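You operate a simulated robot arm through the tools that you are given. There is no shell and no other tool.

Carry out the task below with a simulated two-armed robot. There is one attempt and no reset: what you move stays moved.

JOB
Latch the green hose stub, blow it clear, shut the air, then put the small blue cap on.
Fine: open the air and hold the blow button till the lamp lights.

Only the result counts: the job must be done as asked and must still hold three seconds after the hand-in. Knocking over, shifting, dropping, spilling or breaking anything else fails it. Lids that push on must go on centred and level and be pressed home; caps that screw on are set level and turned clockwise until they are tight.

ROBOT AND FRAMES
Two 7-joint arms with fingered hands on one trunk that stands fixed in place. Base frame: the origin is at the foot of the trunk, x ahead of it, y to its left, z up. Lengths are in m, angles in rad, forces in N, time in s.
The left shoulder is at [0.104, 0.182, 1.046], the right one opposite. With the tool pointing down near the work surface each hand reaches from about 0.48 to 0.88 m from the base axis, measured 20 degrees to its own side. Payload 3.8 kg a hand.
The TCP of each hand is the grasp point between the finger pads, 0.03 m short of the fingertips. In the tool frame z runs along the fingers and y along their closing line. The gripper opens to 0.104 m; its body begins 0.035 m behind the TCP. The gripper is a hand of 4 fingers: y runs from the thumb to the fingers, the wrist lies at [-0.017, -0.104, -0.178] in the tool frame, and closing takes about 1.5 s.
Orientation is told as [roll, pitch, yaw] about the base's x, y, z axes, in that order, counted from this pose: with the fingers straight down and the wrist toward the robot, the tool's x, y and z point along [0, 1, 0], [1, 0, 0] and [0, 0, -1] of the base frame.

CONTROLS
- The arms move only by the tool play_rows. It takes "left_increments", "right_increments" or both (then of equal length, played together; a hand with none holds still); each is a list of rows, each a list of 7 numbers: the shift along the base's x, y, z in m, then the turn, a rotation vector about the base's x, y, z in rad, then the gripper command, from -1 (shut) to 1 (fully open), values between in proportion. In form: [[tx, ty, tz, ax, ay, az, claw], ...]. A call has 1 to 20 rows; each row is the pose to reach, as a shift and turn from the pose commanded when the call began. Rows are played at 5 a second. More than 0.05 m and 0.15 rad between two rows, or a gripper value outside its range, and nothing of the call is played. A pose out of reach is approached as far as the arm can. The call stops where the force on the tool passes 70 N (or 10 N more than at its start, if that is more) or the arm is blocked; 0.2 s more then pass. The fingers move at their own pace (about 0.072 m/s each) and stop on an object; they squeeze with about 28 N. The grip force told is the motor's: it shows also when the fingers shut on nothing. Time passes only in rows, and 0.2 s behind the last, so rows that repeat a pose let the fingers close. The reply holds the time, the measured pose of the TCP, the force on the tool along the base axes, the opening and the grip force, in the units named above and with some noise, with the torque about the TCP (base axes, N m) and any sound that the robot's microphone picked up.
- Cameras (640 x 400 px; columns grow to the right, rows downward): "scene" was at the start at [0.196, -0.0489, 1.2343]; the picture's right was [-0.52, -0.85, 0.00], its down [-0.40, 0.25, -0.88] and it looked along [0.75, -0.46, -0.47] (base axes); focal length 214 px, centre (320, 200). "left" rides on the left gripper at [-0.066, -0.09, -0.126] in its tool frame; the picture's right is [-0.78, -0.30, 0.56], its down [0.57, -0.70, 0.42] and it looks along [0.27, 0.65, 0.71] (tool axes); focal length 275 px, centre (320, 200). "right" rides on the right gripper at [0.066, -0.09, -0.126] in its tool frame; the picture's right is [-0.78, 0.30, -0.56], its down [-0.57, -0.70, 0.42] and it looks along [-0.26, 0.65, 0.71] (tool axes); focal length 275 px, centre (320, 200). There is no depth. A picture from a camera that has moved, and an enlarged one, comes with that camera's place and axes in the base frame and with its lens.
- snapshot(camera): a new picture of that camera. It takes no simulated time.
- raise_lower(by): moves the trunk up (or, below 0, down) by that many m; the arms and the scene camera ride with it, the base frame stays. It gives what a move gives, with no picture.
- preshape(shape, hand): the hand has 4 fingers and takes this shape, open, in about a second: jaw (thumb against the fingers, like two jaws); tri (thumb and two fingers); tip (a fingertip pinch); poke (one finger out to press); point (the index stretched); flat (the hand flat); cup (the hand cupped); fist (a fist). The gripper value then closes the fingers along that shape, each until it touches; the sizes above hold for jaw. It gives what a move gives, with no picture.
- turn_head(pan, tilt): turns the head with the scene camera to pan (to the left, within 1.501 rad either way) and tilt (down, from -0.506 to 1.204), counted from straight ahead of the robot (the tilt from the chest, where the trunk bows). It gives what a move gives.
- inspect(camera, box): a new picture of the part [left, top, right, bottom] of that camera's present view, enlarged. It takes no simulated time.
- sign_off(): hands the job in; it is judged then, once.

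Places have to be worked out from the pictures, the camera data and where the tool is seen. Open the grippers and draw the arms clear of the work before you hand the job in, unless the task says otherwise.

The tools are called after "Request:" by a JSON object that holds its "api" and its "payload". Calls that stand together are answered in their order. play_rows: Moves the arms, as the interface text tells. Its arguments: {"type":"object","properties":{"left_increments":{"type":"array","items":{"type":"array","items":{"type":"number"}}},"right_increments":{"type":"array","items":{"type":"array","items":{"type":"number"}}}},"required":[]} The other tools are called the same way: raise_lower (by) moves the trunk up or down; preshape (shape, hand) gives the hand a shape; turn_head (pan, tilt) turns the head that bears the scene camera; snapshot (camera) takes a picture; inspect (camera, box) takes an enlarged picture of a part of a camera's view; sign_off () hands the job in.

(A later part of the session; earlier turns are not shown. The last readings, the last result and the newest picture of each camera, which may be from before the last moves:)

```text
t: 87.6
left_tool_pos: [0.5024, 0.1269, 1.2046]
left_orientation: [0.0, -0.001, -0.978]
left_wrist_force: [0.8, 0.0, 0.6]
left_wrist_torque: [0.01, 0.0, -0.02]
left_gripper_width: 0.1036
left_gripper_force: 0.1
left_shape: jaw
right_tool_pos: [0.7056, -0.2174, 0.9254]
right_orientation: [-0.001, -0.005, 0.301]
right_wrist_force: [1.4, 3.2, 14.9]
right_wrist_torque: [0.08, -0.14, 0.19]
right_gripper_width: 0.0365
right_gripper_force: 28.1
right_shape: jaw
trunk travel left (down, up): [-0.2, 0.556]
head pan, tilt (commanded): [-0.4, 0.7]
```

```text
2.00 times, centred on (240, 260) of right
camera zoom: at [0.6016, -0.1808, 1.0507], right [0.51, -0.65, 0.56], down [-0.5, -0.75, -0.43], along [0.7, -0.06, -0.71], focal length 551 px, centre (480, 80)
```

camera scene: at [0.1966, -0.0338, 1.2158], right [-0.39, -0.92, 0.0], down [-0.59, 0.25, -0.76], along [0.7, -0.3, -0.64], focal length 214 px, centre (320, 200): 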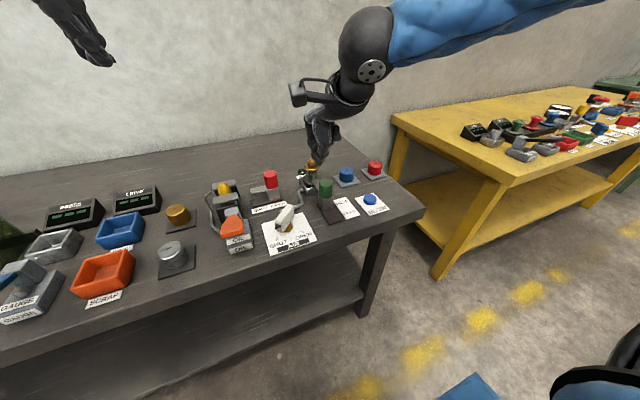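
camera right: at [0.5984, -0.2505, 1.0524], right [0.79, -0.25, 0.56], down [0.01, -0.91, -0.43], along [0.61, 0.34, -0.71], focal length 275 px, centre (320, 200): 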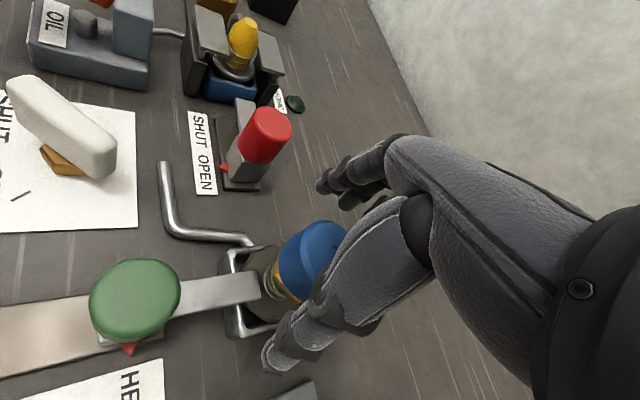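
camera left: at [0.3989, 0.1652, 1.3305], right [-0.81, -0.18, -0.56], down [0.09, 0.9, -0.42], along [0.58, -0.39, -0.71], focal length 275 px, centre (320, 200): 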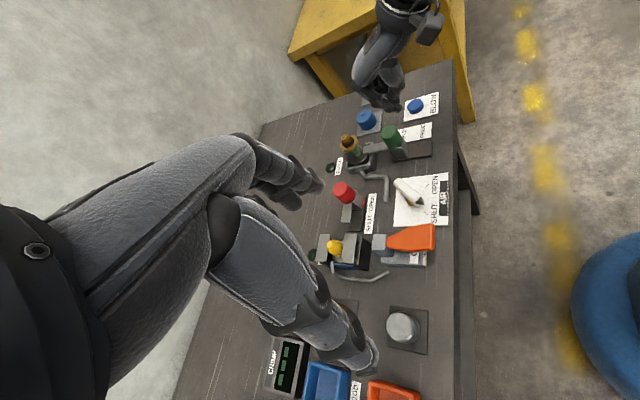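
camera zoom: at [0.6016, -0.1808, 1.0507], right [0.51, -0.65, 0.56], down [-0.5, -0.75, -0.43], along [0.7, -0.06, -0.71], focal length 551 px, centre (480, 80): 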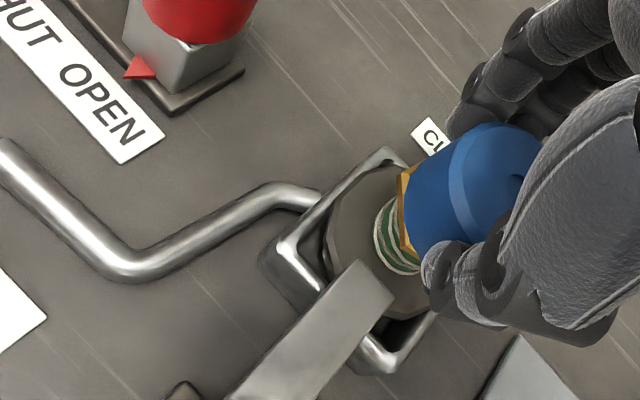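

I zoom into the seam between cap and hex from both views to judge the remaining gap.

Request:
{"api": "inspect", "payload": {"camera": "scene", "box": [309, 160, 325, 176]}}

Request:
{"api": "inspect", "payload": {"camera": "left", "box": [342, 136, 362, 156]}}

```text
16.00 times, centred on (317, 168) of scene
camera zoom: at [0.1952, -0.0335, 1.2161], right [-0.39, -0.92, 0.0], down [-0.59, 0.25, -0.77], along [0.71, -0.3, -0.64], focal length 3432 px, centre (368, 712)
```

zoom: 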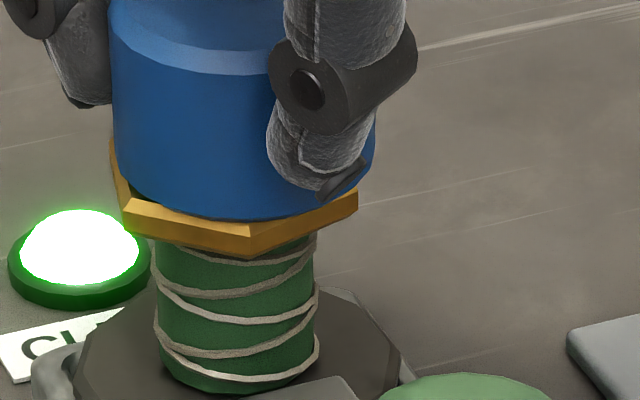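

```text
16.00 times, centred on (352, 146) of left
camera zoom: at [0.3974, 0.165, 1.3311], right [-0.81, -0.19, -0.56], down [0.08, 0.9, -0.42], along [0.58, -0.39, -0.71], focal length 4404 px, centre (-192, 1064)
```

zoom: 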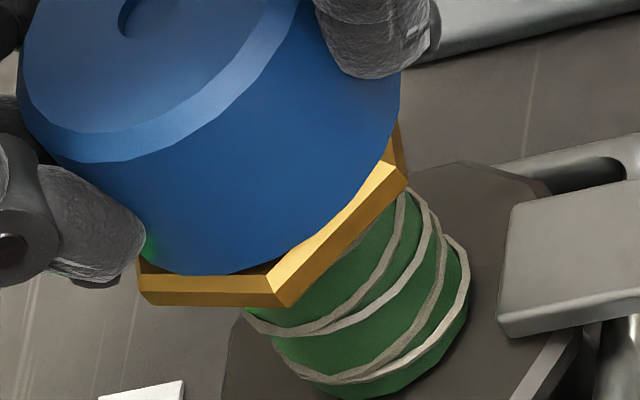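

The seam shows the cap essentially on the collar, and the 0.19 N·m at 15 N fits plain friction on the collar. To settle whether there is a thread I finish the stroke with only a light push (~4 N) and see whether the cap turns relative to the hex and pulls down.

Request:
{"api": "play_rows", "payload": {"right_increments": [[0, -0.0005, 0.0025, 0, 0, 0, -1], [0, -0.001, 0.0035, 0, 0, 0, -1], [0.0008, -0.0002, 0.0035, 0, 0, -0.15, -1], [0.0017, 0.0004, 0.0035, 0, 0, -0.3, -1], [0.0027, 0.0008, 0.0035, 0, 0, -0.45, -1], [0.0037, 0.0011, 0.0035, 0, 0, -0.6, -1]]}}

Request:
{"api": "inspect", "payload": {"camera": "scene", "box": [300, 140, 345, 180]}}

Request:
{"api": "inspect", "payload": {"camera": "left", "box": [325, 105, 385, 155]}}

```text
t: 89.0
left_tool_pos: [0.5028, 0.1258, 1.2061]
left_orientation: [0.0, 0.0, -0.98]
left_wrist_force: [-0.6, -0.5, 0.7]
left_wrist_torque: [0.0, 0.01, -0.02]
left_gripper_width: 0.1038
left_gripper_force: 0.0
left_shape: jaw
right_tool_pos: [0.7099, -0.2169, 0.9266]
right_orientation: [0.001, -0.001, -0.302]
right_wrist_force: [-0.4, 1.3, 3.5]
right_wrist_torque: [0.0, -0.06, -0.01]
right_gripper_width: 0.0363
right_gripper_force: 28.1
right_shape: jaw
trunk travel left (down, up): [-0.2, 0.556]
head pan, tilt (commanded): [-0.4, 0.7]
```

```text
10.00 times, centred on (322, 160) of scene
camera zoom: at [0.1962, -0.034, 1.2158], right [-0.39, -0.92, 0.0], down [-0.59, 0.25, -0.77], along [0.7, -0.3, -0.64], focal length 2145 px, centre (295, 600)
```

zoom: 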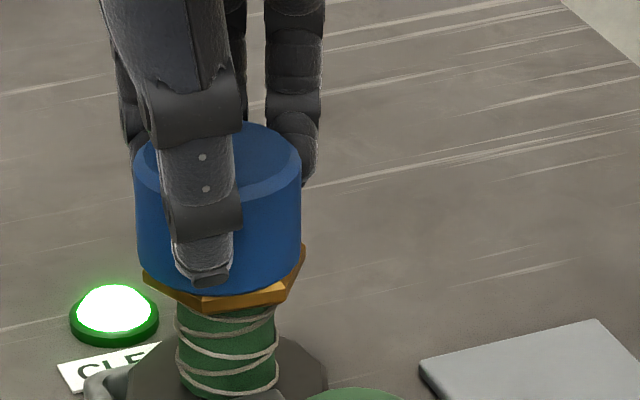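

```text
8.00 times, centred on (355, 130) of left
camera zoom: at [0.3986, 0.1644, 1.3306], right [-0.81, -0.19, -0.56], down [0.08, 0.9, -0.42], along [0.58, -0.39, -0.71], focal length 2202 px, centre (40, 760)
```

zoom: 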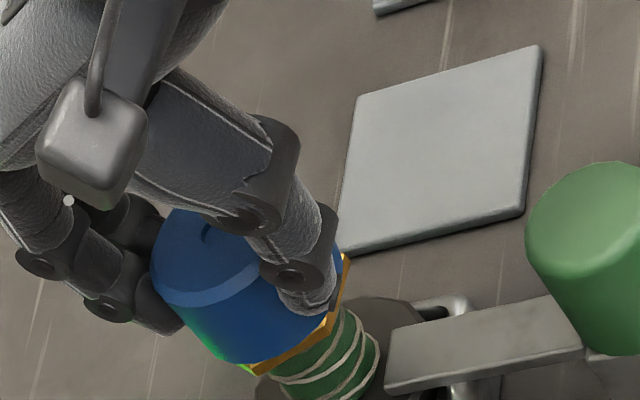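

With 3.5 N the stub just turns along with the cap. I do a gentle lift test again to see whether anything holds the cap now.

Request:
{"api": "play_rows", "payload": {"right_increments": [[0, 0, 0.002, 0, 0, 0, -1], [0, 0, 0.004, 0, 0, 0, -1], [0, 0, 0.006, 0, 0, 0, -1]]}}

Request:
{"api": "inspect", "payload": {"camera": "scene", "box": [300, 140, 345, 180]}}

Request:
{"api": "inspect", "payload": {"camera": "left", "box": [325, 105, 385, 155]}}

```text
t: 89.8
left_tool_pos: [0.5039, 0.1254, 1.2046]
left_orientation: [0.0, -0.002, -0.978]
left_wrist_force: [-0.2, -0.4, -0.6]
left_wrist_torque: [0.03, -0.01, 0.01]
left_gripper_width: 0.1039
left_gripper_force: 0.1
left_shape: jaw
right_tool_pos: [0.7122, -0.2183, 0.9306]
right_orientation: [-0.001, 0.0, -0.301]
right_wrist_force: [0.0, 0.4, 0.6]
right_wrist_torque: [0.0, -0.01, 0.02]
right_gripper_width: 0.0363
right_gripper_force: 27.8
right_shape: jaw
trunk travel left (down, up): [-0.2, 0.556]
head pan, tilt (commanded): [-0.4, 0.7]
```

```text
10.00 times, centred on (322, 160) of scene
camera zoom: at [0.1966, -0.0342, 1.2158], right [-0.39, -0.92, 0.0], down [-0.59, 0.25, -0.76], along [0.7, -0.3, -0.64], focal length 2145 px, centre (295, 600)
```

zoom: 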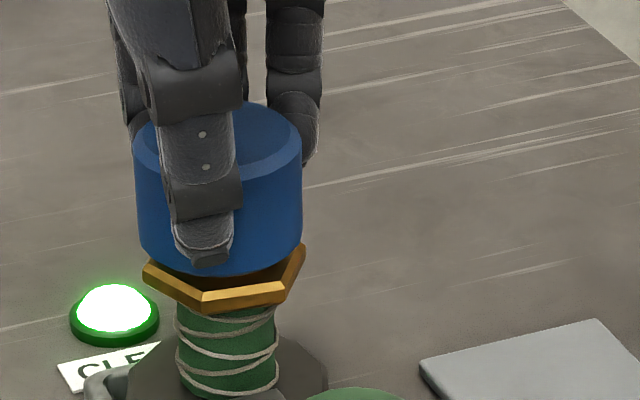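

```text
8.00 times, centred on (355, 130) of left
camera zoom: at [0.399, 0.1642, 1.3306], right [-0.81, -0.19, -0.56], down [0.08, 0.9, -0.42], along [0.58, -0.39, -0.71], focal length 2202 px, centre (40, 760)
```

zoom: 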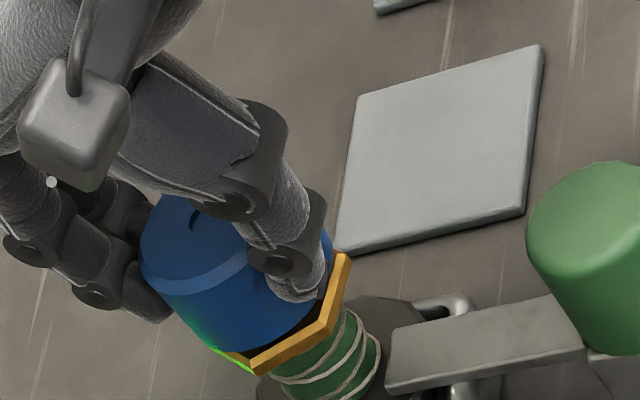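

No retention: the cap only rests on the nozzle, perhaps 2–4 mm above the collar. To decide between push-fit and thread I lift the cap clear, carry it near the head camera, and look at its underside.

Request:
{"api": "play_rows", "payload": {"right_increments": [[0, 0, 0.015, 0, 0, 0, -1], [0, 0, 0.04, 0, 0, 0, -1], [0, 0, 0.08, 0, 0, 0.1, -1], [-0.02, -0.01, 0.12, 0, 0, 0.2, -1], [-0.05, -0.02, 0.15, 0, 0, 0.3, -1], [-0.08, -0.03, 0.18, 0, 0, 0.3, -1], [-0.11, -0.035, 0.21, 0, 0, 0.3, -1], [-0.14, -0.035, 0.24, 0, 0, 0.3, -1], [-0.17, -0.035, 0.27, 0, 0, 0.3, -1]]}}

Request:
{"api": "inspect", "payload": {"camera": "scene", "box": [240, 60, 440, 220]}}

```text
t: 91.8
left_tool_pos: [0.5025, 0.1258, 1.2062]
left_orientation: [-0.001, 0.0, -0.979]
left_wrist_force: [0.9, -0.3, 0.6]
left_wrist_torque: [0.01, -0.04, 0.0]
left_gripper_width: 0.1038
left_gripper_force: 0.3
left_shape: jaw
right_tool_pos: [0.5399, -0.2523, 1.2013]
right_orientation: [0.0, -0.001, 0.0]
right_wrist_force: [-0.8, -0.3, -0.7]
right_wrist_torque: [0.03, 0.04, -0.04]
right_gripper_width: 0.0364
right_gripper_force: 27.3
right_shape: jaw
right hand out of reach, approached as far as the arm can: row 2, 3
trunk travel left (down, up): [-0.2, 0.556]
head pan, tilt (commanded): [-0.4, 0.7]
```

```text
2.50 times, centred on (340, 140) of scene
camera zoom: at [0.1956, -0.0341, 1.216], right [-0.39, -0.92, 0.0], down [-0.59, 0.25, -0.77], along [0.71, -0.3, -0.64], focal length 536 px, centre (270, 350)
```

zoom: 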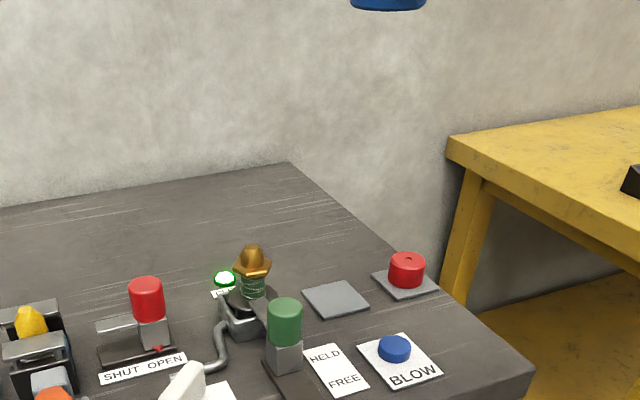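

The cap is held safely at (0.54,-0.25,1.20). I tip the hand so the cap's underside faces the head camera and turn the head toward it.

Request:
{"api": "play_rows", "payload": {"right_increments": [[0, 0, 0.0, 0, 0.13, 0, -1], [0, 0, 0.0, 0, 0.26, 0, -1], [0, 0, 0.0, 0, 0.39, 0, -1], [0, 0, 0.0, 0, 0.52, 0, -1], [0, 0, 0.0, 0, 0.65, 0, -1], [0, 0, 0.0, 0, 0.78, 0, -1]]}}

Request:
{"api": "turn_head", "payload": {"pan": -0.55, "tilt": 0.1}}

Request:
{"api": "snapshot", "payload": {"camera": "scene"}}

```text
t: 93.2
left_tool_pos: [0.5025, 0.1253, 1.2049]
left_orientation: [0.0, 0.001, -0.979]
left_wrist_force: [-0.4, -0.1, 0.3]
left_wrist_torque: [0.01, 0.0, 0.01]
left_gripper_width: 0.1036
left_gripper_force: 0.0
left_shape: jaw
right_tool_pos: [0.4994, -0.2685, 1.1623]
right_orientation: [0.002, 0.779, 0.002]
right_wrist_force: [0.4, 0.2, -1.3]
right_wrist_torque: [0.0, 0.0, -0.05]
right_gripper_width: 0.0361
right_gripper_force: 27.7
right_shape: jaw
right hand out of reach, approached as far as the arm can: row 4, 5, 6
trunk travel left (down, up): [-0.2, 0.556]
head pan, tilt (commanded): [-0.4, 0.7]
```

```text
t: 94.2
left_tool_pos: [0.504, 0.125, 1.2042]
left_orientation: [-0.001, 0.001, -0.979]
left_wrist_force: [0.6, 0.8, -0.3]
left_wrist_torque: [-0.03, 0.0, -0.01]
left_gripper_width: 0.1039
left_gripper_force: 0.1
left_shape: jaw
right_tool_pos: [0.5011, -0.2684, 1.1628]
right_orientation: [0.002, 0.78, 0.001]
right_wrist_force: [-0.3, -0.6, 0.0]
right_wrist_torque: [0.03, 0.0, -0.02]
right_gripper_width: 0.0367
right_gripper_force: 27.9
right_shape: jaw
trunk travel left (down, up): [-0.2, 0.556]
head pan, tilt (commanded): [-0.55, 0.099]
```

```text
taken
camera scene: at [0.1968, -0.0492, 1.2705], right [-0.52, -0.85, 0.0], down [-0.09, 0.05, -0.99], along [0.85, -0.52, -0.1], focal length 214 px, centre (320, 200)
```

scene: 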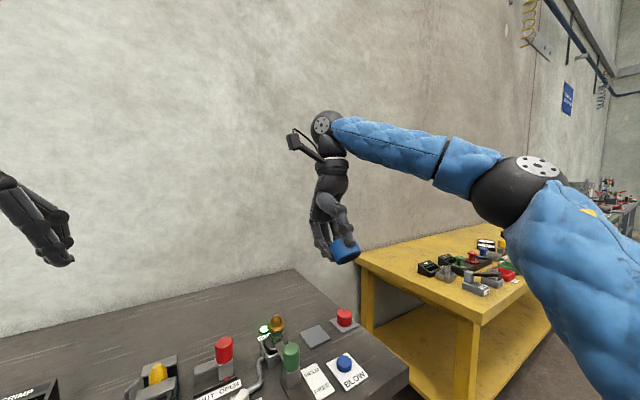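

I zoom in on the tilted cap to see its underside.

Request:
{"api": "inspect", "payload": {"camera": "scene", "box": [315, 220, 375, 275]}}

Request:
{"api": "inspect", "payload": {"camera": "scene", "box": [255, 305, 300, 345]}}

```text
7.27 times, centred on (345, 248) of scene
camera zoom: at [0.1968, -0.0492, 1.2705], right [-0.52, -0.85, 0.0], down [-0.09, 0.05, -0.99], along [0.85, -0.52, -0.1], focal length 1560 px, centre (138, -146)
```

zoom: 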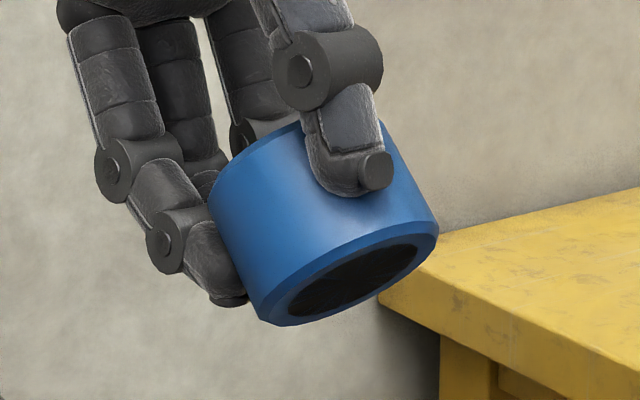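

```text
10.00 times, centred on (278, 325) of scene
camera zoom: at [0.1968, -0.0492, 1.2705], right [-0.52, -0.85, 0.0], down [-0.09, 0.05, -0.99], along [0.85, -0.52, -0.1], focal length 2145 px, centre (745, -1050)
```

zoom: 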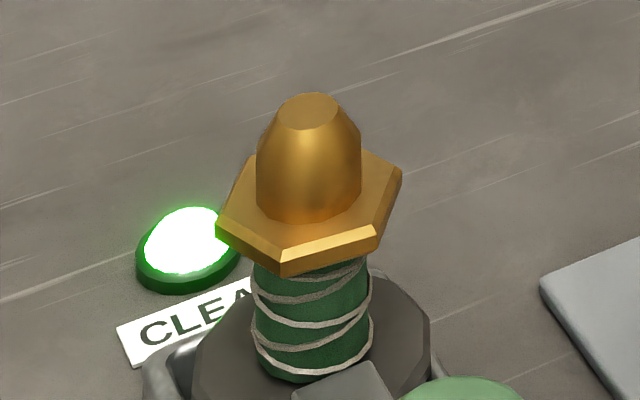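

The underside shows a plain wide bore with a chamfered rim – no thread – so it is a simple push-on cap that seats with its rim on the hex collar (the earlier "gap" is just its chamfer). I level the hand again and restore the head view.

Request:
{"api": "play_rows", "payload": {"right_increments": [[0, 0, 0.005, 0, -0.13, 0, -1], [0, 0, 0.01, 0, -0.26, 0, -1], [0, 0, 0.015, 0, -0.39, 0, -1], [0, 0, 0.015, 0, -0.52, 0, -1], [0, 0, 0.015, 0, -0.65, 0, -1], [0, 0, 0.015, 0, -0.7795, 0, -1], [0, 0, 0.015, 0, -0.7795, 0, -1]]}}

Request:
{"api": "turn_head", "payload": {"pan": -0.4, "tilt": 0.7}}

Request:
{"api": "inspect", "payload": {"camera": "scene", "box": [295, 140, 350, 190]}}

Request:
{"api": "inspect", "payload": {"camera": "left", "box": [330, 115, 390, 175]}}

```text
t: 95.8
left_tool_pos: [0.504, 0.1241, 1.204]
left_orientation: [0.0, -0.001, -0.98]
left_wrist_force: [-0.3, 0.1, 0.3]
left_wrist_torque: [0.0, 0.01, 0.03]
left_gripper_width: 0.1038
left_gripper_force: 0.0
left_shape: jaw
right_tool_pos: [0.5002, -0.2689, 1.1765]
right_orientation: [0.0, 0.001, -0.001]
right_wrist_force: [0.0, 0.3, 1.0]
right_wrist_torque: [0.0, -0.02, 0.02]
right_gripper_width: 0.0364
right_gripper_force: 28.1
right_shape: jaw
trunk travel left (down, up): [-0.2, 0.556]
head pan, tilt (commanded): [-0.55, 0.099]
```

```text
t: 96.8
left_tool_pos: [0.5042, 0.1255, 1.2043]
left_orientation: [0.0, 0.0, -0.98]
left_wrist_force: [0.0, 0.2, -0.5]
left_wrist_torque: [-0.03, 0.03, 0.0]
left_gripper_width: 0.1037
left_gripper_force: 0.1
left_shape: jaw
right_tool_pos: [0.5007, -0.2686, 1.1762]
right_orientation: [0.0, 0.0, 0.0]
right_wrist_force: [-0.3, -0.9, 0.2]
right_wrist_torque: [0.01, 0.0, 0.0]
right_gripper_width: 0.0365
right_gripper_force: 28.0
right_shape: jaw
trunk travel left (down, up): [-0.2, 0.556]
head pan, tilt (commanded): [-0.4, 0.7]
```

```text
8.00 times, centred on (322, 165) of scene
camera zoom: at [0.1965, -0.0343, 1.2159], right [-0.39, -0.92, 0.0], down [-0.59, 0.25, -0.77], along [0.7, -0.3, -0.64], focal length 1716 px, centre (300, 480)
```

zoom: 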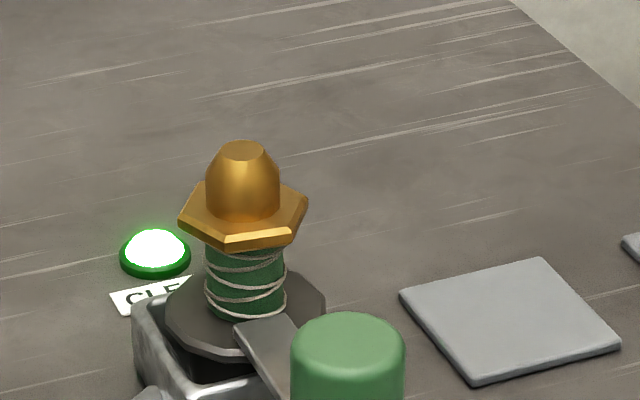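

```text
6.67 times, centred on (360, 145) of left
camera zoom: at [0.3989, 0.1642, 1.3306], right [-0.81, -0.19, -0.56], down [0.08, 0.9, -0.42], along [0.58, -0.39, -0.71], focal length 1835 px, centre (53, 567)
```

zoom: 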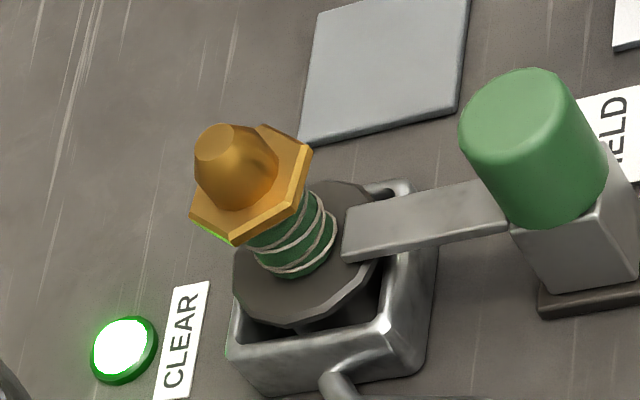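

The stub still stands upright and latched, just turned and shifted ~2.5 mm right; its axis is now about (0.7145,-0.229). I bring the cap back above it.

Request:
{"api": "play_rows", "payload": {"right_increments": [[0.03, 0.006, -0.01, 0, 0, 0, -1], [0.06, 0.012, -0.03, 0, 0, 0, -1], [0.09, 0.018, -0.05, 0, 0, 0, -1], [0.12, 0.024, -0.075, 0, 0, 0, -1], [0.15, 0.03, -0.1, 0, 0, 0, -1], [0.18, 0.036, -0.125, 0, 0, 0, -1], [0.21, 0.046, -0.15, 0, 0, 0, -1], [0.21, 0.046, -0.18, 0, 0, 0, -1], [0.21, 0.046, -0.206, 0, 0, 0, -1], [0.21, 0.046, -0.206, 0, 0, 0, -1]]}}

Request:
{"api": "inspect", "payload": {"camera": "scene", "box": [305, 130, 335, 178]}}

Request:
{"api": "inspect", "payload": {"camera": "left", "box": [330, 105, 375, 150]}}

```text
t: 99.0
left_tool_pos: [0.5026, 0.1257, 1.2056]
left_orientation: [-0.001, 0.0, -0.979]
left_wrist_force: [-0.1, -0.7, 0.2]
left_wrist_torque: [0.0, 0.0, -0.02]
left_gripper_width: 0.1037
left_gripper_force: 0.2
left_shape: jaw
right_tool_pos: [0.7095, -0.2226, 0.9713]
right_orientation: [0.0, -0.001, 0.0]
right_wrist_force: [0.3, -0.8, -0.4]
right_wrist_torque: [0.01, 0.02, 0.02]
right_gripper_width: 0.0365
right_gripper_force: 28.2
right_shape: jaw
trunk travel left (down, up): [-0.2, 0.556]
head pan, tilt (commanded): [-0.4, 0.7]
```

```text
8.33 times, centred on (320, 154) of scene
camera zoom: at [0.1962, -0.0341, 1.2159], right [-0.39, -0.92, 0.0], down [-0.59, 0.25, -0.76], along [0.7, -0.3, -0.64], focal length 1787 px, centre (320, 583)
```

zoom: 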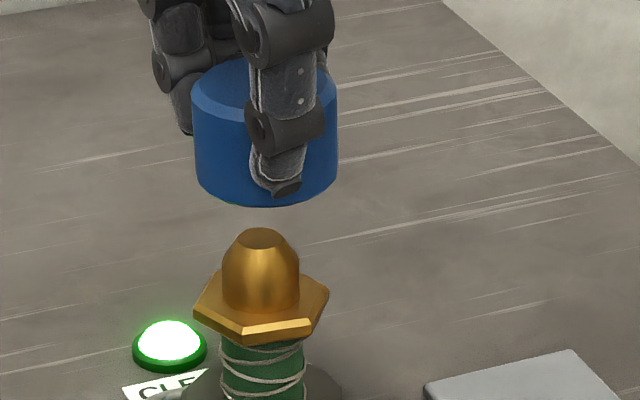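

```text
8.89 times, centred on (352, 128) of left
camera zoom: at [0.3985, 0.1644, 1.3308], right [-0.81, -0.19, -0.56], down [0.08, 0.9, -0.42], along [0.58, -0.39, -0.71], focal length 2447 px, centre (31, 844)
```

zoom: 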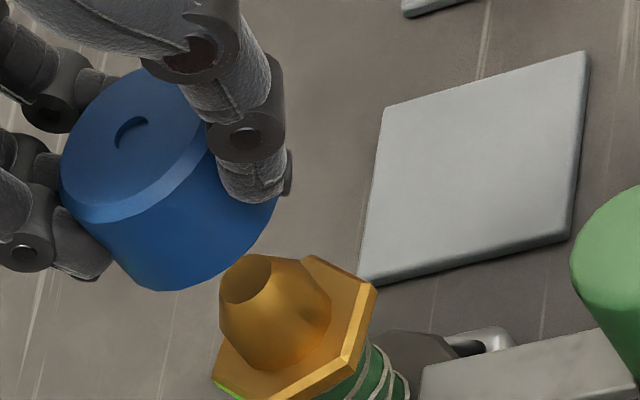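

The cap sits ~3.6 mm right and ~1 mm beyond the nozzle axis. I correct and re-measure.

Request:
{"api": "play_rows", "payload": {"right_increments": [[-0.0005, 0.0018, 0, 0, 0, 0, -1], [-0.0009, 0.0036, 0, 0, 0, 0, -1], [-0.0009, 0.0036, -0.012, 0, 0, 0, -1], [-0.0009, 0.0036, -0.02, 0, 0, 0, -1], [-0.0009, 0.0036, -0.02, 0, 0, 0, -1]]}}

Request:
{"api": "inspect", "payload": {"camera": "scene", "box": [305, 130, 335, 178]}}

Request:
{"api": "inspect", "payload": {"camera": "left", "box": [330, 105, 375, 150]}}

```text
t: 100.2
left_tool_pos: [0.5039, 0.1268, 1.2058]
left_orientation: [0.0, 0.001, -0.979]
left_wrist_force: [0.4, -0.6, 1.1]
left_wrist_torque: [-0.04, 0.02, 0.0]
left_gripper_width: 0.1037
left_gripper_force: 0.0
left_shape: jaw
right_tool_pos: [0.7092, -0.2194, 0.9511]
right_orientation: [-0.002, 0.001, -0.001]
right_wrist_force: [-0.4, 0.8, 0.0]
right_wrist_torque: [0.02, 0.03, -0.01]
right_gripper_width: 0.0363
right_gripper_force: 27.5
right_shape: jaw
trunk travel left (down, up): [-0.2, 0.556]
head pan, tilt (commanded): [-0.4, 0.7]
```

```text
8.33 times, centred on (320, 154) of scene
camera zoom: at [0.1965, -0.0342, 1.2158], right [-0.39, -0.92, 0.0], down [-0.59, 0.25, -0.76], along [0.7, -0.3, -0.64], focal length 1787 px, centre (320, 583)
```

zoom: 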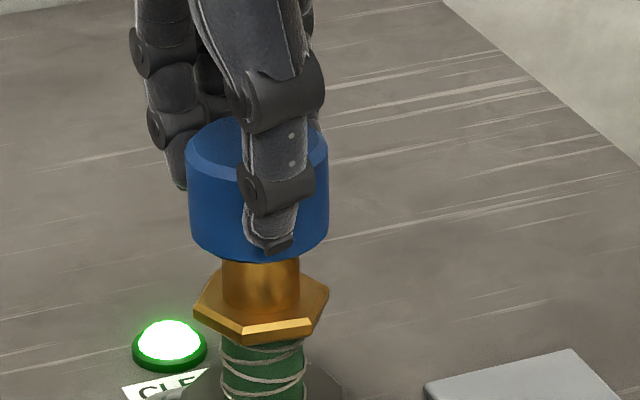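

```text
8.89 times, centred on (352, 128) of left
camera zoom: at [0.3989, 0.1642, 1.3306], right [-0.81, -0.19, -0.56], down [0.08, 0.9, -0.42], along [0.58, -0.39, -0.71], focal length 2447 px, centre (31, 844)
```

zoom: 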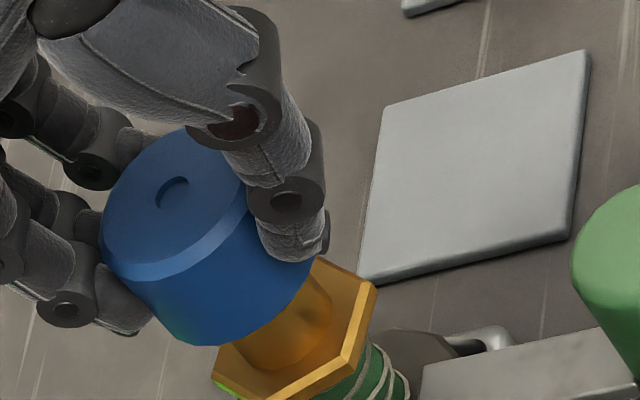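

Now centred within half a millimetre in both views. I lower the cap onto the collar.

Request:
{"api": "play_rows", "payload": {"right_increments": [[0, 0, -0.006, 0, 0, 0, -1], [0, 0, -0.012, 0, 0, 0, -1], [0, 0, -0.018, 0, 0, 0, -1], [0, 0, -0.023, 0, 0, 0, -1], [0, 0, -0.026, 0, 0, 0, -1], [0, 0, -0.029, 0, 0, 0, -1]]}}

Request:
{"api": "inspect", "payload": {"camera": "scene", "box": [305, 135, 335, 183]}}

Request:
{"api": "inspect", "payload": {"camera": "left", "box": [330, 110, 375, 155]}}

```text
t: 101.6
left_tool_pos: [0.5014, 0.1269, 1.2063]
left_orientation: [0.0, 0.0, -0.98]
left_wrist_force: [-0.4, -0.5, 0.0]
left_wrist_torque: [0.01, 0.0, -0.04]
left_gripper_width: 0.1035
left_gripper_force: 0.1
left_shape: jaw
right_tool_pos: [0.7093, -0.2193, 0.9258]
right_orientation: [0.002, -0.005, -0.001]
right_wrist_force: [1.1, -0.9, 10.5]
right_wrist_torque: [-0.05, -0.09, -0.03]
right_gripper_width: 0.0365
right_gripper_force: 28.4
right_shape: jaw
trunk travel left (down, up): [-0.2, 0.556]
head pan, tilt (commanded): [-0.4, 0.7]
```

```text
8.33 times, centred on (320, 159) of scene
camera zoom: at [0.1953, -0.034, 1.2163], right [-0.39, -0.92, 0.0], down [-0.59, 0.25, -0.77], along [0.71, -0.3, -0.64], focal length 1787 px, centre (320, 542)
```

zoom: 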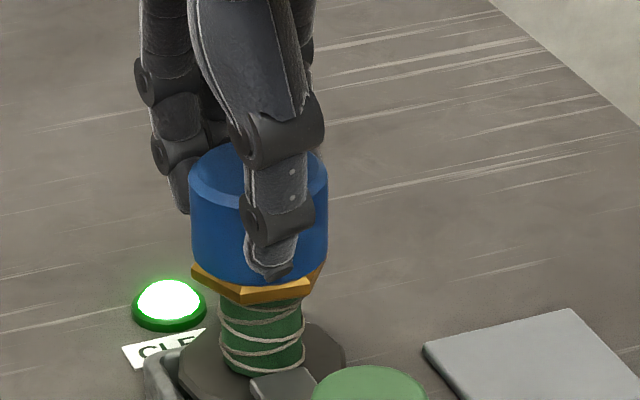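

```text
8.89 times, centred on (352, 132) of left
camera zoom: at [0.3975, 0.1644, 1.3313], right [-0.81, -0.19, -0.56], down [0.08, 0.9, -0.42], along [0.58, -0.39, -0.71], focal length 2447 px, centre (31, 800)
```

zoom: 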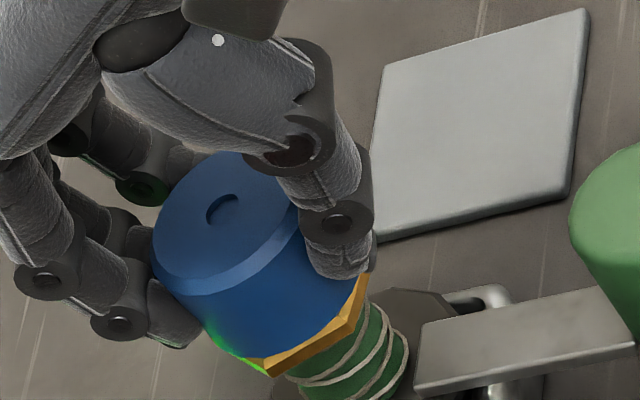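

The cap is seated with 10 N. As a last check for a thread I relax to about 1–2 N so the stub isn't dragged along, and twist the cap clockwise a little, watching for pull-down or torque.

Request:
{"api": "play_rows", "payload": {"right_increments": [[0, 0, 0.002, 0, 0, 0, -1], [0, 0, 0.003, 0, 0, 0, -1], [0.0008, 0.0003, 0.003, 0, 0, -0.1, -1], [0.0017, 0.0006, 0.003, 0, 0, -0.2, -1], [0.0025, 0.0009, 0.003, 0, 0, -0.3, -1]]}}

Request:
{"api": "inspect", "payload": {"camera": "scene", "box": [305, 135, 335, 183]}}

Request:
{"api": "inspect", "payload": {"camera": "left", "box": [330, 110, 375, 155]}}

```text
t: 102.8
left_tool_pos: [0.5028, 0.1254, 1.2051]
left_orientation: [0.001, 0.0, -0.979]
left_wrist_force: [0.1, 1.0, 0.6]
left_wrist_torque: [0.04, -0.01, -0.02]
left_gripper_width: 0.1037
left_gripper_force: 0.1
left_shape: jaw
right_tool_pos: [0.7107, -0.2182, 0.9259]
right_orientation: [0.001, 0.0, -0.301]
right_wrist_force: [1.8, 2.2, 7.3]
right_wrist_torque: [0.1, -0.16, 0.05]
right_gripper_width: 0.0367
right_gripper_force: 27.9
right_shape: jaw
trunk travel left (down, up): [-0.2, 0.556]
head pan, tilt (commanded): [-0.4, 0.7]
```

```text
8.33 times, centred on (320, 159) of scene
camera zoom: at [0.196, -0.0336, 1.2159], right [-0.39, -0.92, 0.0], down [-0.59, 0.25, -0.77], along [0.7, -0.3, -0.64], focal length 1787 px, centre (320, 542)
```

zoom: 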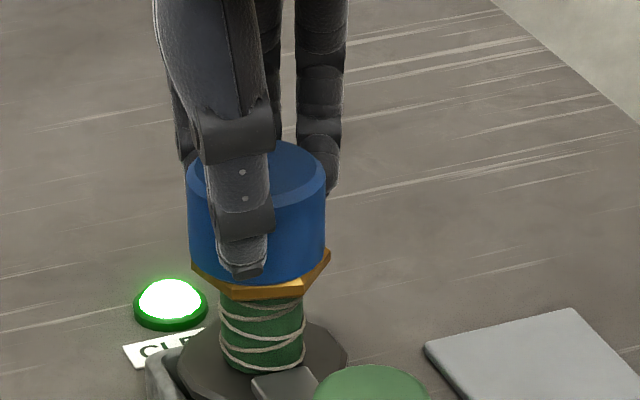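

```text
8.89 times, centred on (352, 132) of left
camera zoom: at [0.3984, 0.1649, 1.3307], right [-0.81, -0.19, -0.56], down [0.08, 0.9, -0.42], along [0.58, -0.39, -0.71], focal length 2447 px, centre (31, 800)
```

zoom: 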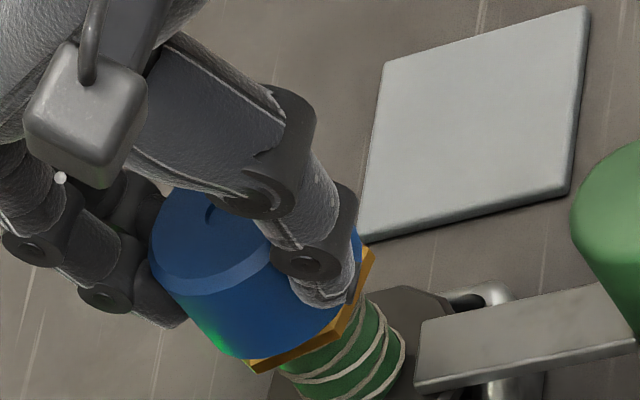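

No thread behaviour: the stub simply follows, no pull-down. It is a push-on cap. I relax the force, open the fingers and rise clear.

Request:
{"api": "play_rows", "payload": {"right_increments": [[0, 0, 0.002, 0, 0, 0, -1], [0, 0, 0.002, 0, 0, 0, -0.2], [0, 0, 0.002, 0, 0, 0, 0.2], [0, 0, 0.002, 0, 0, 0, 0.6], [0, 0, 0.002, 0, 0, 0, 0.9], [0, 0, 0.002, 0, 0, 0, 0.9], [0, 0, 0.002, 0, 0, 0, 0.9], [0, 0, 0.015, 0, 0, 0.05, 0.9], [0, 0, 0.03, 0, 0, 0.15, 0.9], [0, 0, 0.055, 0, 0, 0.25, 0.9], [0, 0, 0.085, 0, 0, 0.3, 0.9]]}}

Request:
{"api": "inspect", "payload": {"camera": "scene", "box": [308, 150, 338, 180]}}

Request:
{"api": "inspect", "payload": {"camera": "left", "box": [335, 115, 375, 155]}}

Request:
{"api": "inspect", "payload": {"camera": "right", "box": [180, 200, 340, 340]}}

```text
t: 105.2
left_tool_pos: [0.5036, 0.1263, 1.2059]
left_orientation: [0.001, 0.0, -0.978]
left_wrist_force: [-0.1, -0.8, -0.2]
left_wrist_torque: [0.03, -0.02, -0.01]
left_gripper_width: 0.1036
left_gripper_force: 0.1
left_shape: jaw
right_tool_pos: [0.711, -0.2191, 1.0093]
right_orientation: [0.0, 0.0, 0.001]
right_wrist_force: [0.2, 0.1, -0.8]
right_wrist_torque: [-0.03, 0.01, 0.02]
right_gripper_width: 0.0984
right_gripper_force: 0.0
right_shape: jaw
trunk travel left (down, up): [-0.2, 0.556]
head pan, tilt (commanded): [-0.4, 0.7]
```

```text
13.33 times, centred on (323, 165) of scene
camera zoom: at [0.1965, -0.0342, 1.2158], right [-0.39, -0.92, 0.0], down [-0.59, 0.25, -0.76], along [0.7, -0.3, -0.64], focal length 2860 px, centre (280, 667)
```

zoom: 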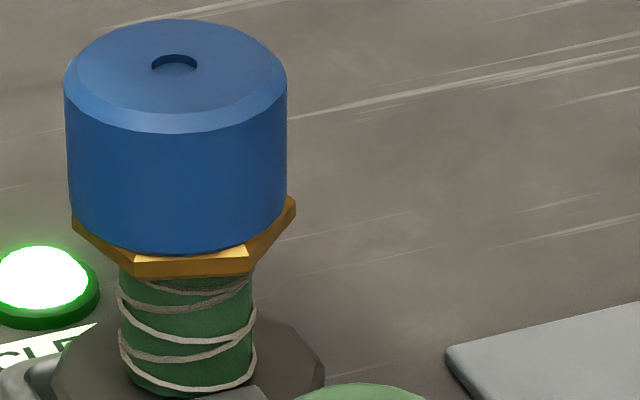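

```text
10.00 times, centred on (355, 135) of left
camera zoom: at [0.3988, 0.1643, 1.3307], right [-0.81, -0.19, -0.56], down [0.08, 0.9, -0.42], along [0.58, -0.39, -0.71], focal length 2753 px, centre (-30, 850)
```

zoom: 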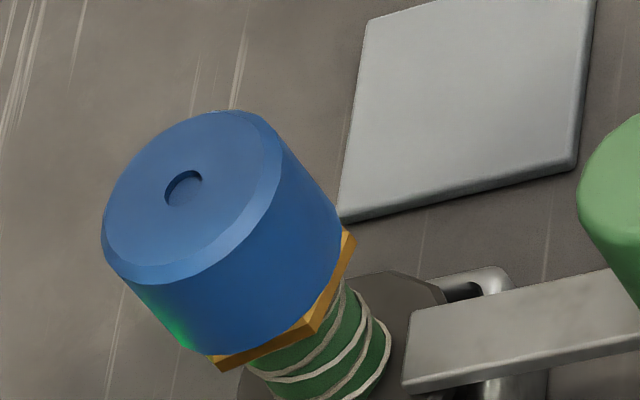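

```text
2.86 times, centred on (260, 270) of right
camera zoom: at [0.6217, -0.1526, 1.1358], right [0.3, -0.78, 0.56], down [-0.7, -0.57, -0.42], along [0.65, -0.26, -0.71], focal length 786 px, centre (491, 0)
```

zoom: 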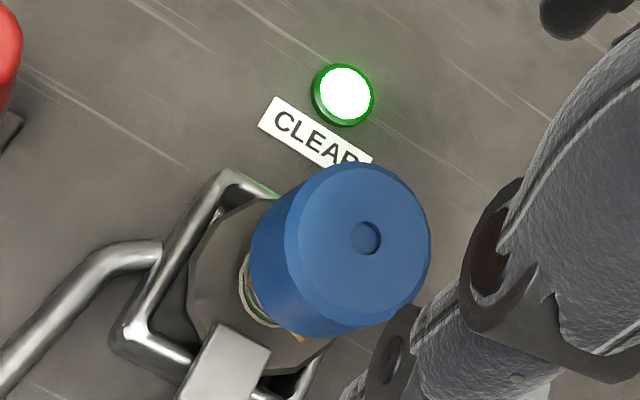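

The cap rests level on the collar; I measure its centring once more at high zoom, using the hose body edges as the axis reference.

Request:
{"api": "inspect", "payload": {"camera": "left", "box": [340, 124, 370, 154]}}

Request:
{"api": "inspect", "payload": {"camera": "left", "box": [350, 134, 380, 164]}}

Request:
{"api": "inspect", "payload": {"camera": "scene", "box": [308, 156, 332, 180]}}

```text
13.33 times, centred on (355, 139) of left
camera zoom: at [0.3988, 0.1643, 1.3307], right [-0.81, -0.19, -0.56], down [0.08, 0.9, -0.42], along [0.58, -0.39, -0.71], focal length 3670 px, centre (-147, 1013)
```

zoom: 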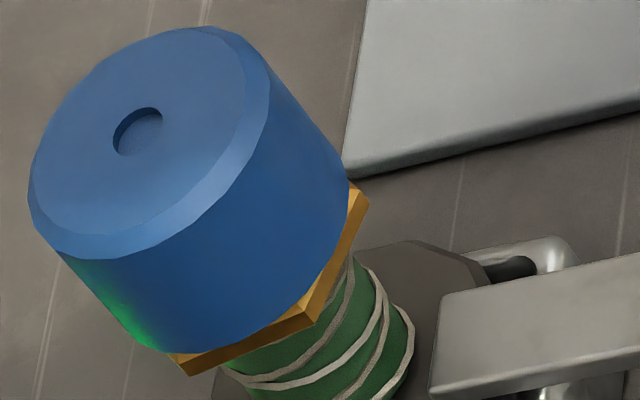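

```text
13.33 times, centred on (365, 149) of left
camera zoom: at [0.3988, 0.1643, 1.3307], right [-0.81, -0.19, -0.56], down [0.08, 0.9, -0.42], along [0.58, -0.39, -0.71], focal length 3670 px, centre (-280, 880)
```

zoom: 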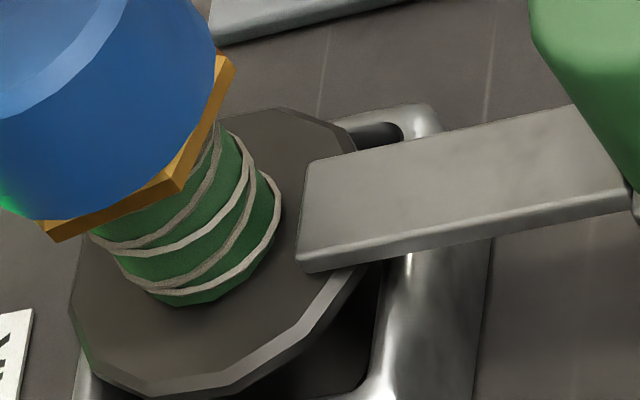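

```text
16.00 times, centred on (320, 168) of scene
camera zoom: at [0.1965, -0.0342, 1.2158], right [-0.39, -0.92, 0.0], down [-0.59, 0.25, -0.76], along [0.7, -0.3, -0.64], focal length 3432 px, centre (320, 712)
```

zoom: 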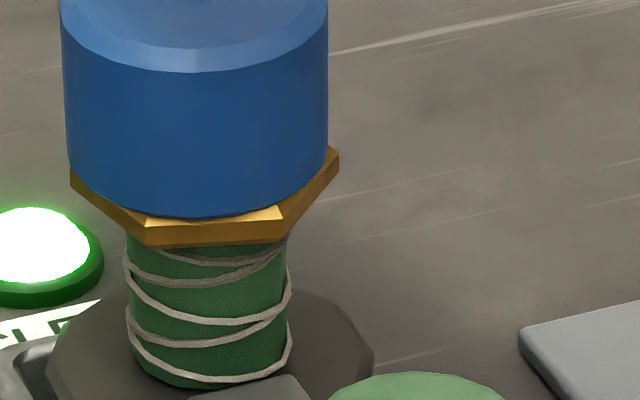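

The cap is about 2 mm off toward (−x,+y). I'll regrip it at yaw 0, lift it slightly, and re-centre it; first I descend around it.

Request:
{"api": "play_rows", "payload": {"right_increments": [[-0.004, 0, -0.02, 0, 0, 0, 1], [-0.004, 0, -0.05, 0, 0, 0, 1], [-0.004, 0, -0.075, 0, 0, 0, 1], [-0.004, 0, -0.081, 0, 0, 0, 1], [-0.004, 0, -0.081, 0, 0, 0, 0.2], [-0.004, 0, -0.081, 0, 0, 0, -0.2], [-0.004, 0, -0.081, 0, 0, 0, -0.6], [-0.004, 0, -0.081, 0, 0, 0, -1], [-0.004, 0, -0.081, 0, 0, 0, -1], [-0.004, 0, -0.081, 0, 0, 0, -1], [-0.004, 0, -0.081, 0, 0, 0, -1], [-0.004, 0, -0.081, 0, 0, 0, -1]]}}

Request:
{"api": "inspect", "payload": {"camera": "left", "box": [340, 124, 370, 154]}}

Request:
{"api": "inspect", "payload": {"camera": "left", "box": [350, 134, 380, 164]}}

Request:
{"api": "inspect", "payload": {"camera": "scene", "box": [308, 152, 332, 176]}}

```text
t: 107.8
left_tool_pos: [0.5032, 0.1266, 1.2054]
left_orientation: [-0.002, 0.0, -0.98]
left_wrist_force: [1.0, 0.2, 0.3]
left_wrist_torque: [0.01, -0.01, -0.01]
left_gripper_width: 0.1039
left_gripper_force: 0.1
left_shape: jaw
right_tool_pos: [0.7072, -0.2186, 0.9287]
right_orientation: [0.001, 0.0, 0.0]
right_wrist_force: [-1.1, 0.2, 0.8]
right_wrist_torque: [0.05, 0.02, -0.01]
right_gripper_width: 0.0365
right_gripper_force: 27.5
right_shape: jaw
trunk travel left (down, up): [-0.2, 0.556]
head pan, tilt (commanded): [-0.4, 0.7]
```

```text
13.33 times, centred on (355, 139) of left
camera zoom: at [0.399, 0.1642, 1.3306], right [-0.81, -0.19, -0.56], down [0.08, 0.9, -0.42], along [0.58, -0.39, -0.71], focal length 3670 px, centre (-147, 1013)
```

zoom: 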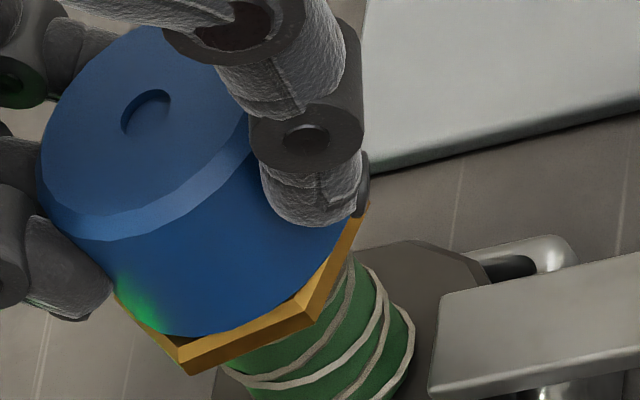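

```text
13.33 times, centred on (365, 149) of left
camera zoom: at [0.399, 0.1642, 1.3306], right [-0.81, -0.19, -0.56], down [0.08, 0.9, -0.42], along [0.58, -0.39, -0.71], focal length 3670 px, centre (-280, 880)
```

zoom: 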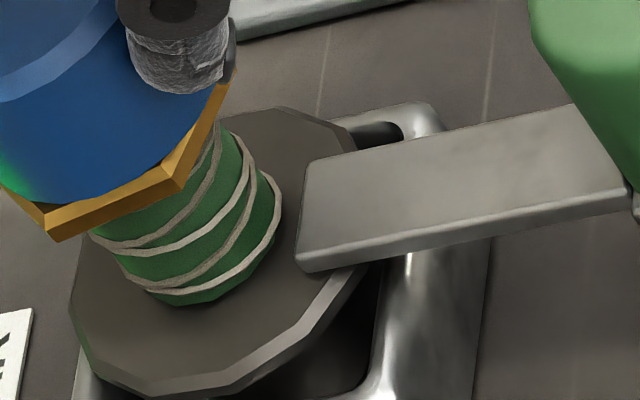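

```text
16.00 times, centred on (320, 164) of scene
camera zoom: at [0.1966, -0.0342, 1.2158], right [-0.39, -0.92, 0.0], down [-0.59, 0.25, -0.76], along [0.7, -0.3, -0.64], focal length 3432 px, centre (320, 776)
```

zoom: 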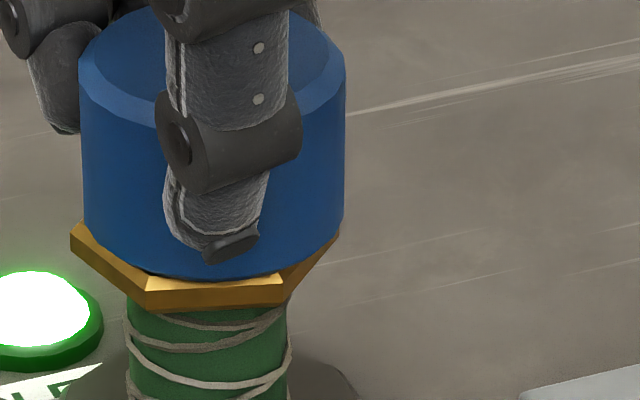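

Gripping moved the cap with the hand: it is now ~4 mm toward −x of the axis. I raise it 2 mm, shift +0.0042 in x, and check.

Request:
{"api": "play_rows", "payload": {"right_increments": [[0, 0, 0.002, 0, 0, 0, -1], [0.002, 0.0002, 0.003, 0, 0, 0, -1], [0.0042, 0.0003, 0.003, 0, 0, 0, -1], [0.0042, 0.0003, 0.003, 0, 0, 0, -1]]}}

Request:
{"api": "inspect", "payload": {"camera": "left", "box": [340, 124, 370, 154]}}

Request:
{"api": "inspect", "payload": {"camera": "left", "box": [350, 134, 380, 164]}}

Request:
{"api": "inspect", "payload": {"camera": "scene", "box": [308, 152, 332, 176]}}

```text
t: 108.8
left_tool_pos: [0.5048, 0.1259, 1.205]
left_orientation: [0.001, 0.0, -0.979]
left_wrist_force: [1.3, 0.2, 0.1]
left_wrist_torque: [0.01, 0.0, 0.01]
left_gripper_width: 0.104
left_gripper_force: 0.1
left_shape: jaw
right_tool_pos: [0.7115, -0.2186, 0.9316]
right_orientation: [-0.001, 0.0, -0.002]
right_wrist_force: [-0.2, 0.7, 0.8]
right_wrist_torque: [0.01, 0.0, 0.01]
right_gripper_width: 0.0363
right_gripper_force: 28.2
right_shape: jaw
trunk travel left (down, up): [-0.2, 0.556]
head pan, tilt (commanded): [-0.4, 0.7]
```

```text
13.33 times, centred on (355, 139) of left
camera zoom: at [0.399, 0.1642, 1.3306], right [-0.81, -0.19, -0.56], down [0.08, 0.9, -0.42], along [0.58, -0.39, -0.71], focal length 3670 px, centre (-147, 1013)
```

zoom: 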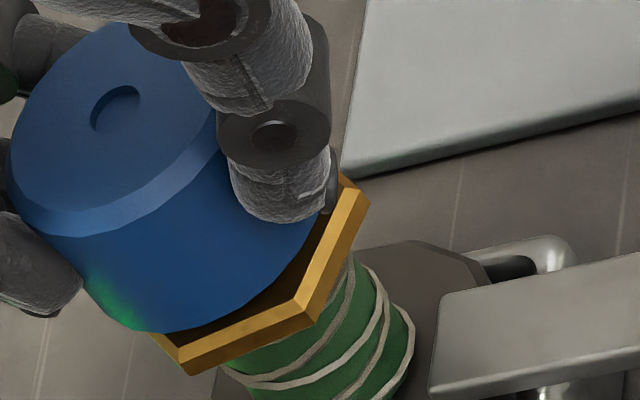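

```text
13.33 times, centred on (365, 149) of left
camera zoom: at [0.399, 0.1642, 1.3306], right [-0.81, -0.19, -0.56], down [0.08, 0.9, -0.42], along [0.58, -0.39, -0.71], focal length 3670 px, centre (-280, 880)
```

zoom: 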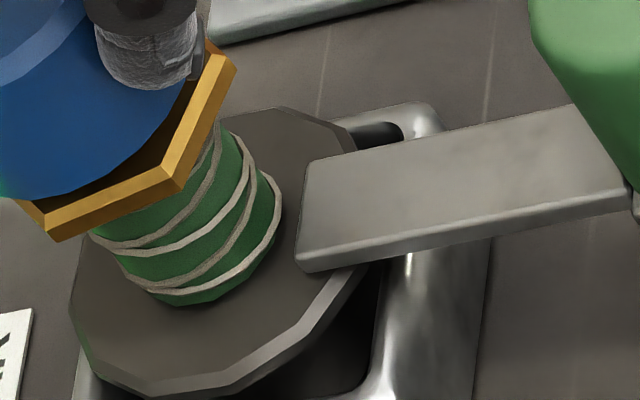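

```text
16.00 times, centred on (320, 164) of scene
camera zoom: at [0.1966, -0.0342, 1.2158], right [-0.39, -0.92, 0.0], down [-0.59, 0.25, -0.76], along [0.7, -0.3, -0.64], focal length 3432 px, centre (320, 776)
```

zoom: 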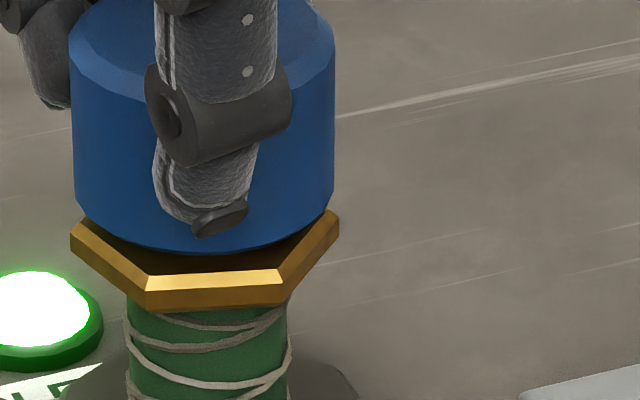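

Both views now show the cap centred within ~0.3 mm. I lower it straight down onto the collar and release.

Request:
{"api": "play_rows", "payload": {"right_increments": [[0, 0, -0.002, 0, 0, 0, -1], [0, 0, -0.004, 0, 0, 0, -1], [0, 0, -0.0055, 0, 0, 0, -1], [0, 0, -0.0055, 0, 0, 0, -1]]}}

Request:
{"api": "inspect", "payload": {"camera": "left", "box": [340, 124, 370, 154]}}

Request:
{"api": "inspect", "payload": {"camera": "scene", "box": [308, 152, 332, 176]}}

```text
t: 109.8
left_tool_pos: [0.5034, 0.1265, 1.2043]
left_orientation: [0.0, -0.001, -0.979]
left_wrist_force: [-0.7, 0.5, 0.2]
left_wrist_torque: [-0.01, -0.01, -0.01]
left_gripper_width: 0.1036
left_gripper_force: 0.0
left_shape: jaw
right_tool_pos: [0.7113, -0.2181, 0.9272]
right_orientation: [0.001, -0.002, -0.001]
right_wrist_force: [-0.1, -0.6, 7.0]
right_wrist_torque: [-0.05, -0.01, -0.03]
right_gripper_width: 0.0366
right_gripper_force: 28.1
right_shape: jaw
trunk travel left (down, up): [-0.2, 0.556]
head pan, tilt (commanded): [-0.4, 0.7]
```

```text
13.33 times, centred on (355, 139) of left
camera zoom: at [0.3982, 0.1644, 1.3309], right [-0.81, -0.19, -0.56], down [0.08, 0.9, -0.42], along [0.58, -0.39, -0.71], focal length 3670 px, centre (-147, 1013)
```

zoom: 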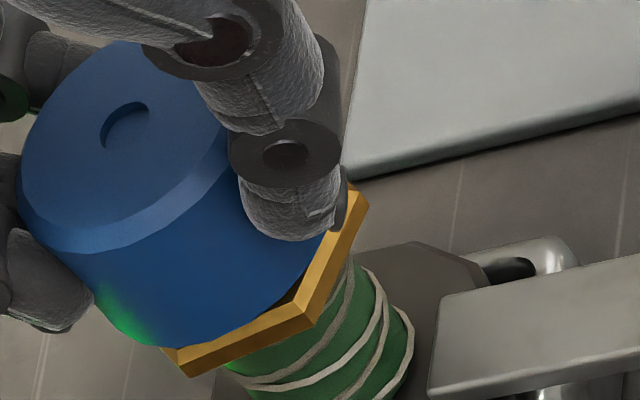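

```text
16.00 times, centred on (320, 164) of scene
camera zoom: at [0.1959, -0.034, 1.216], right [-0.39, -0.92, 0.0], down [-0.59, 0.25, -0.77], along [0.7, -0.3, -0.64], focal length 3432 px, centre (320, 776)
```

zoom: 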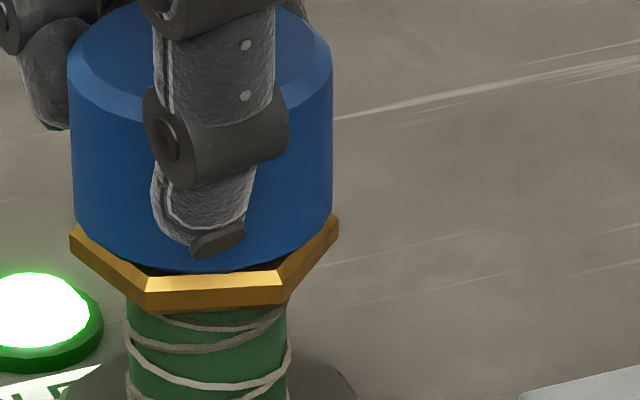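

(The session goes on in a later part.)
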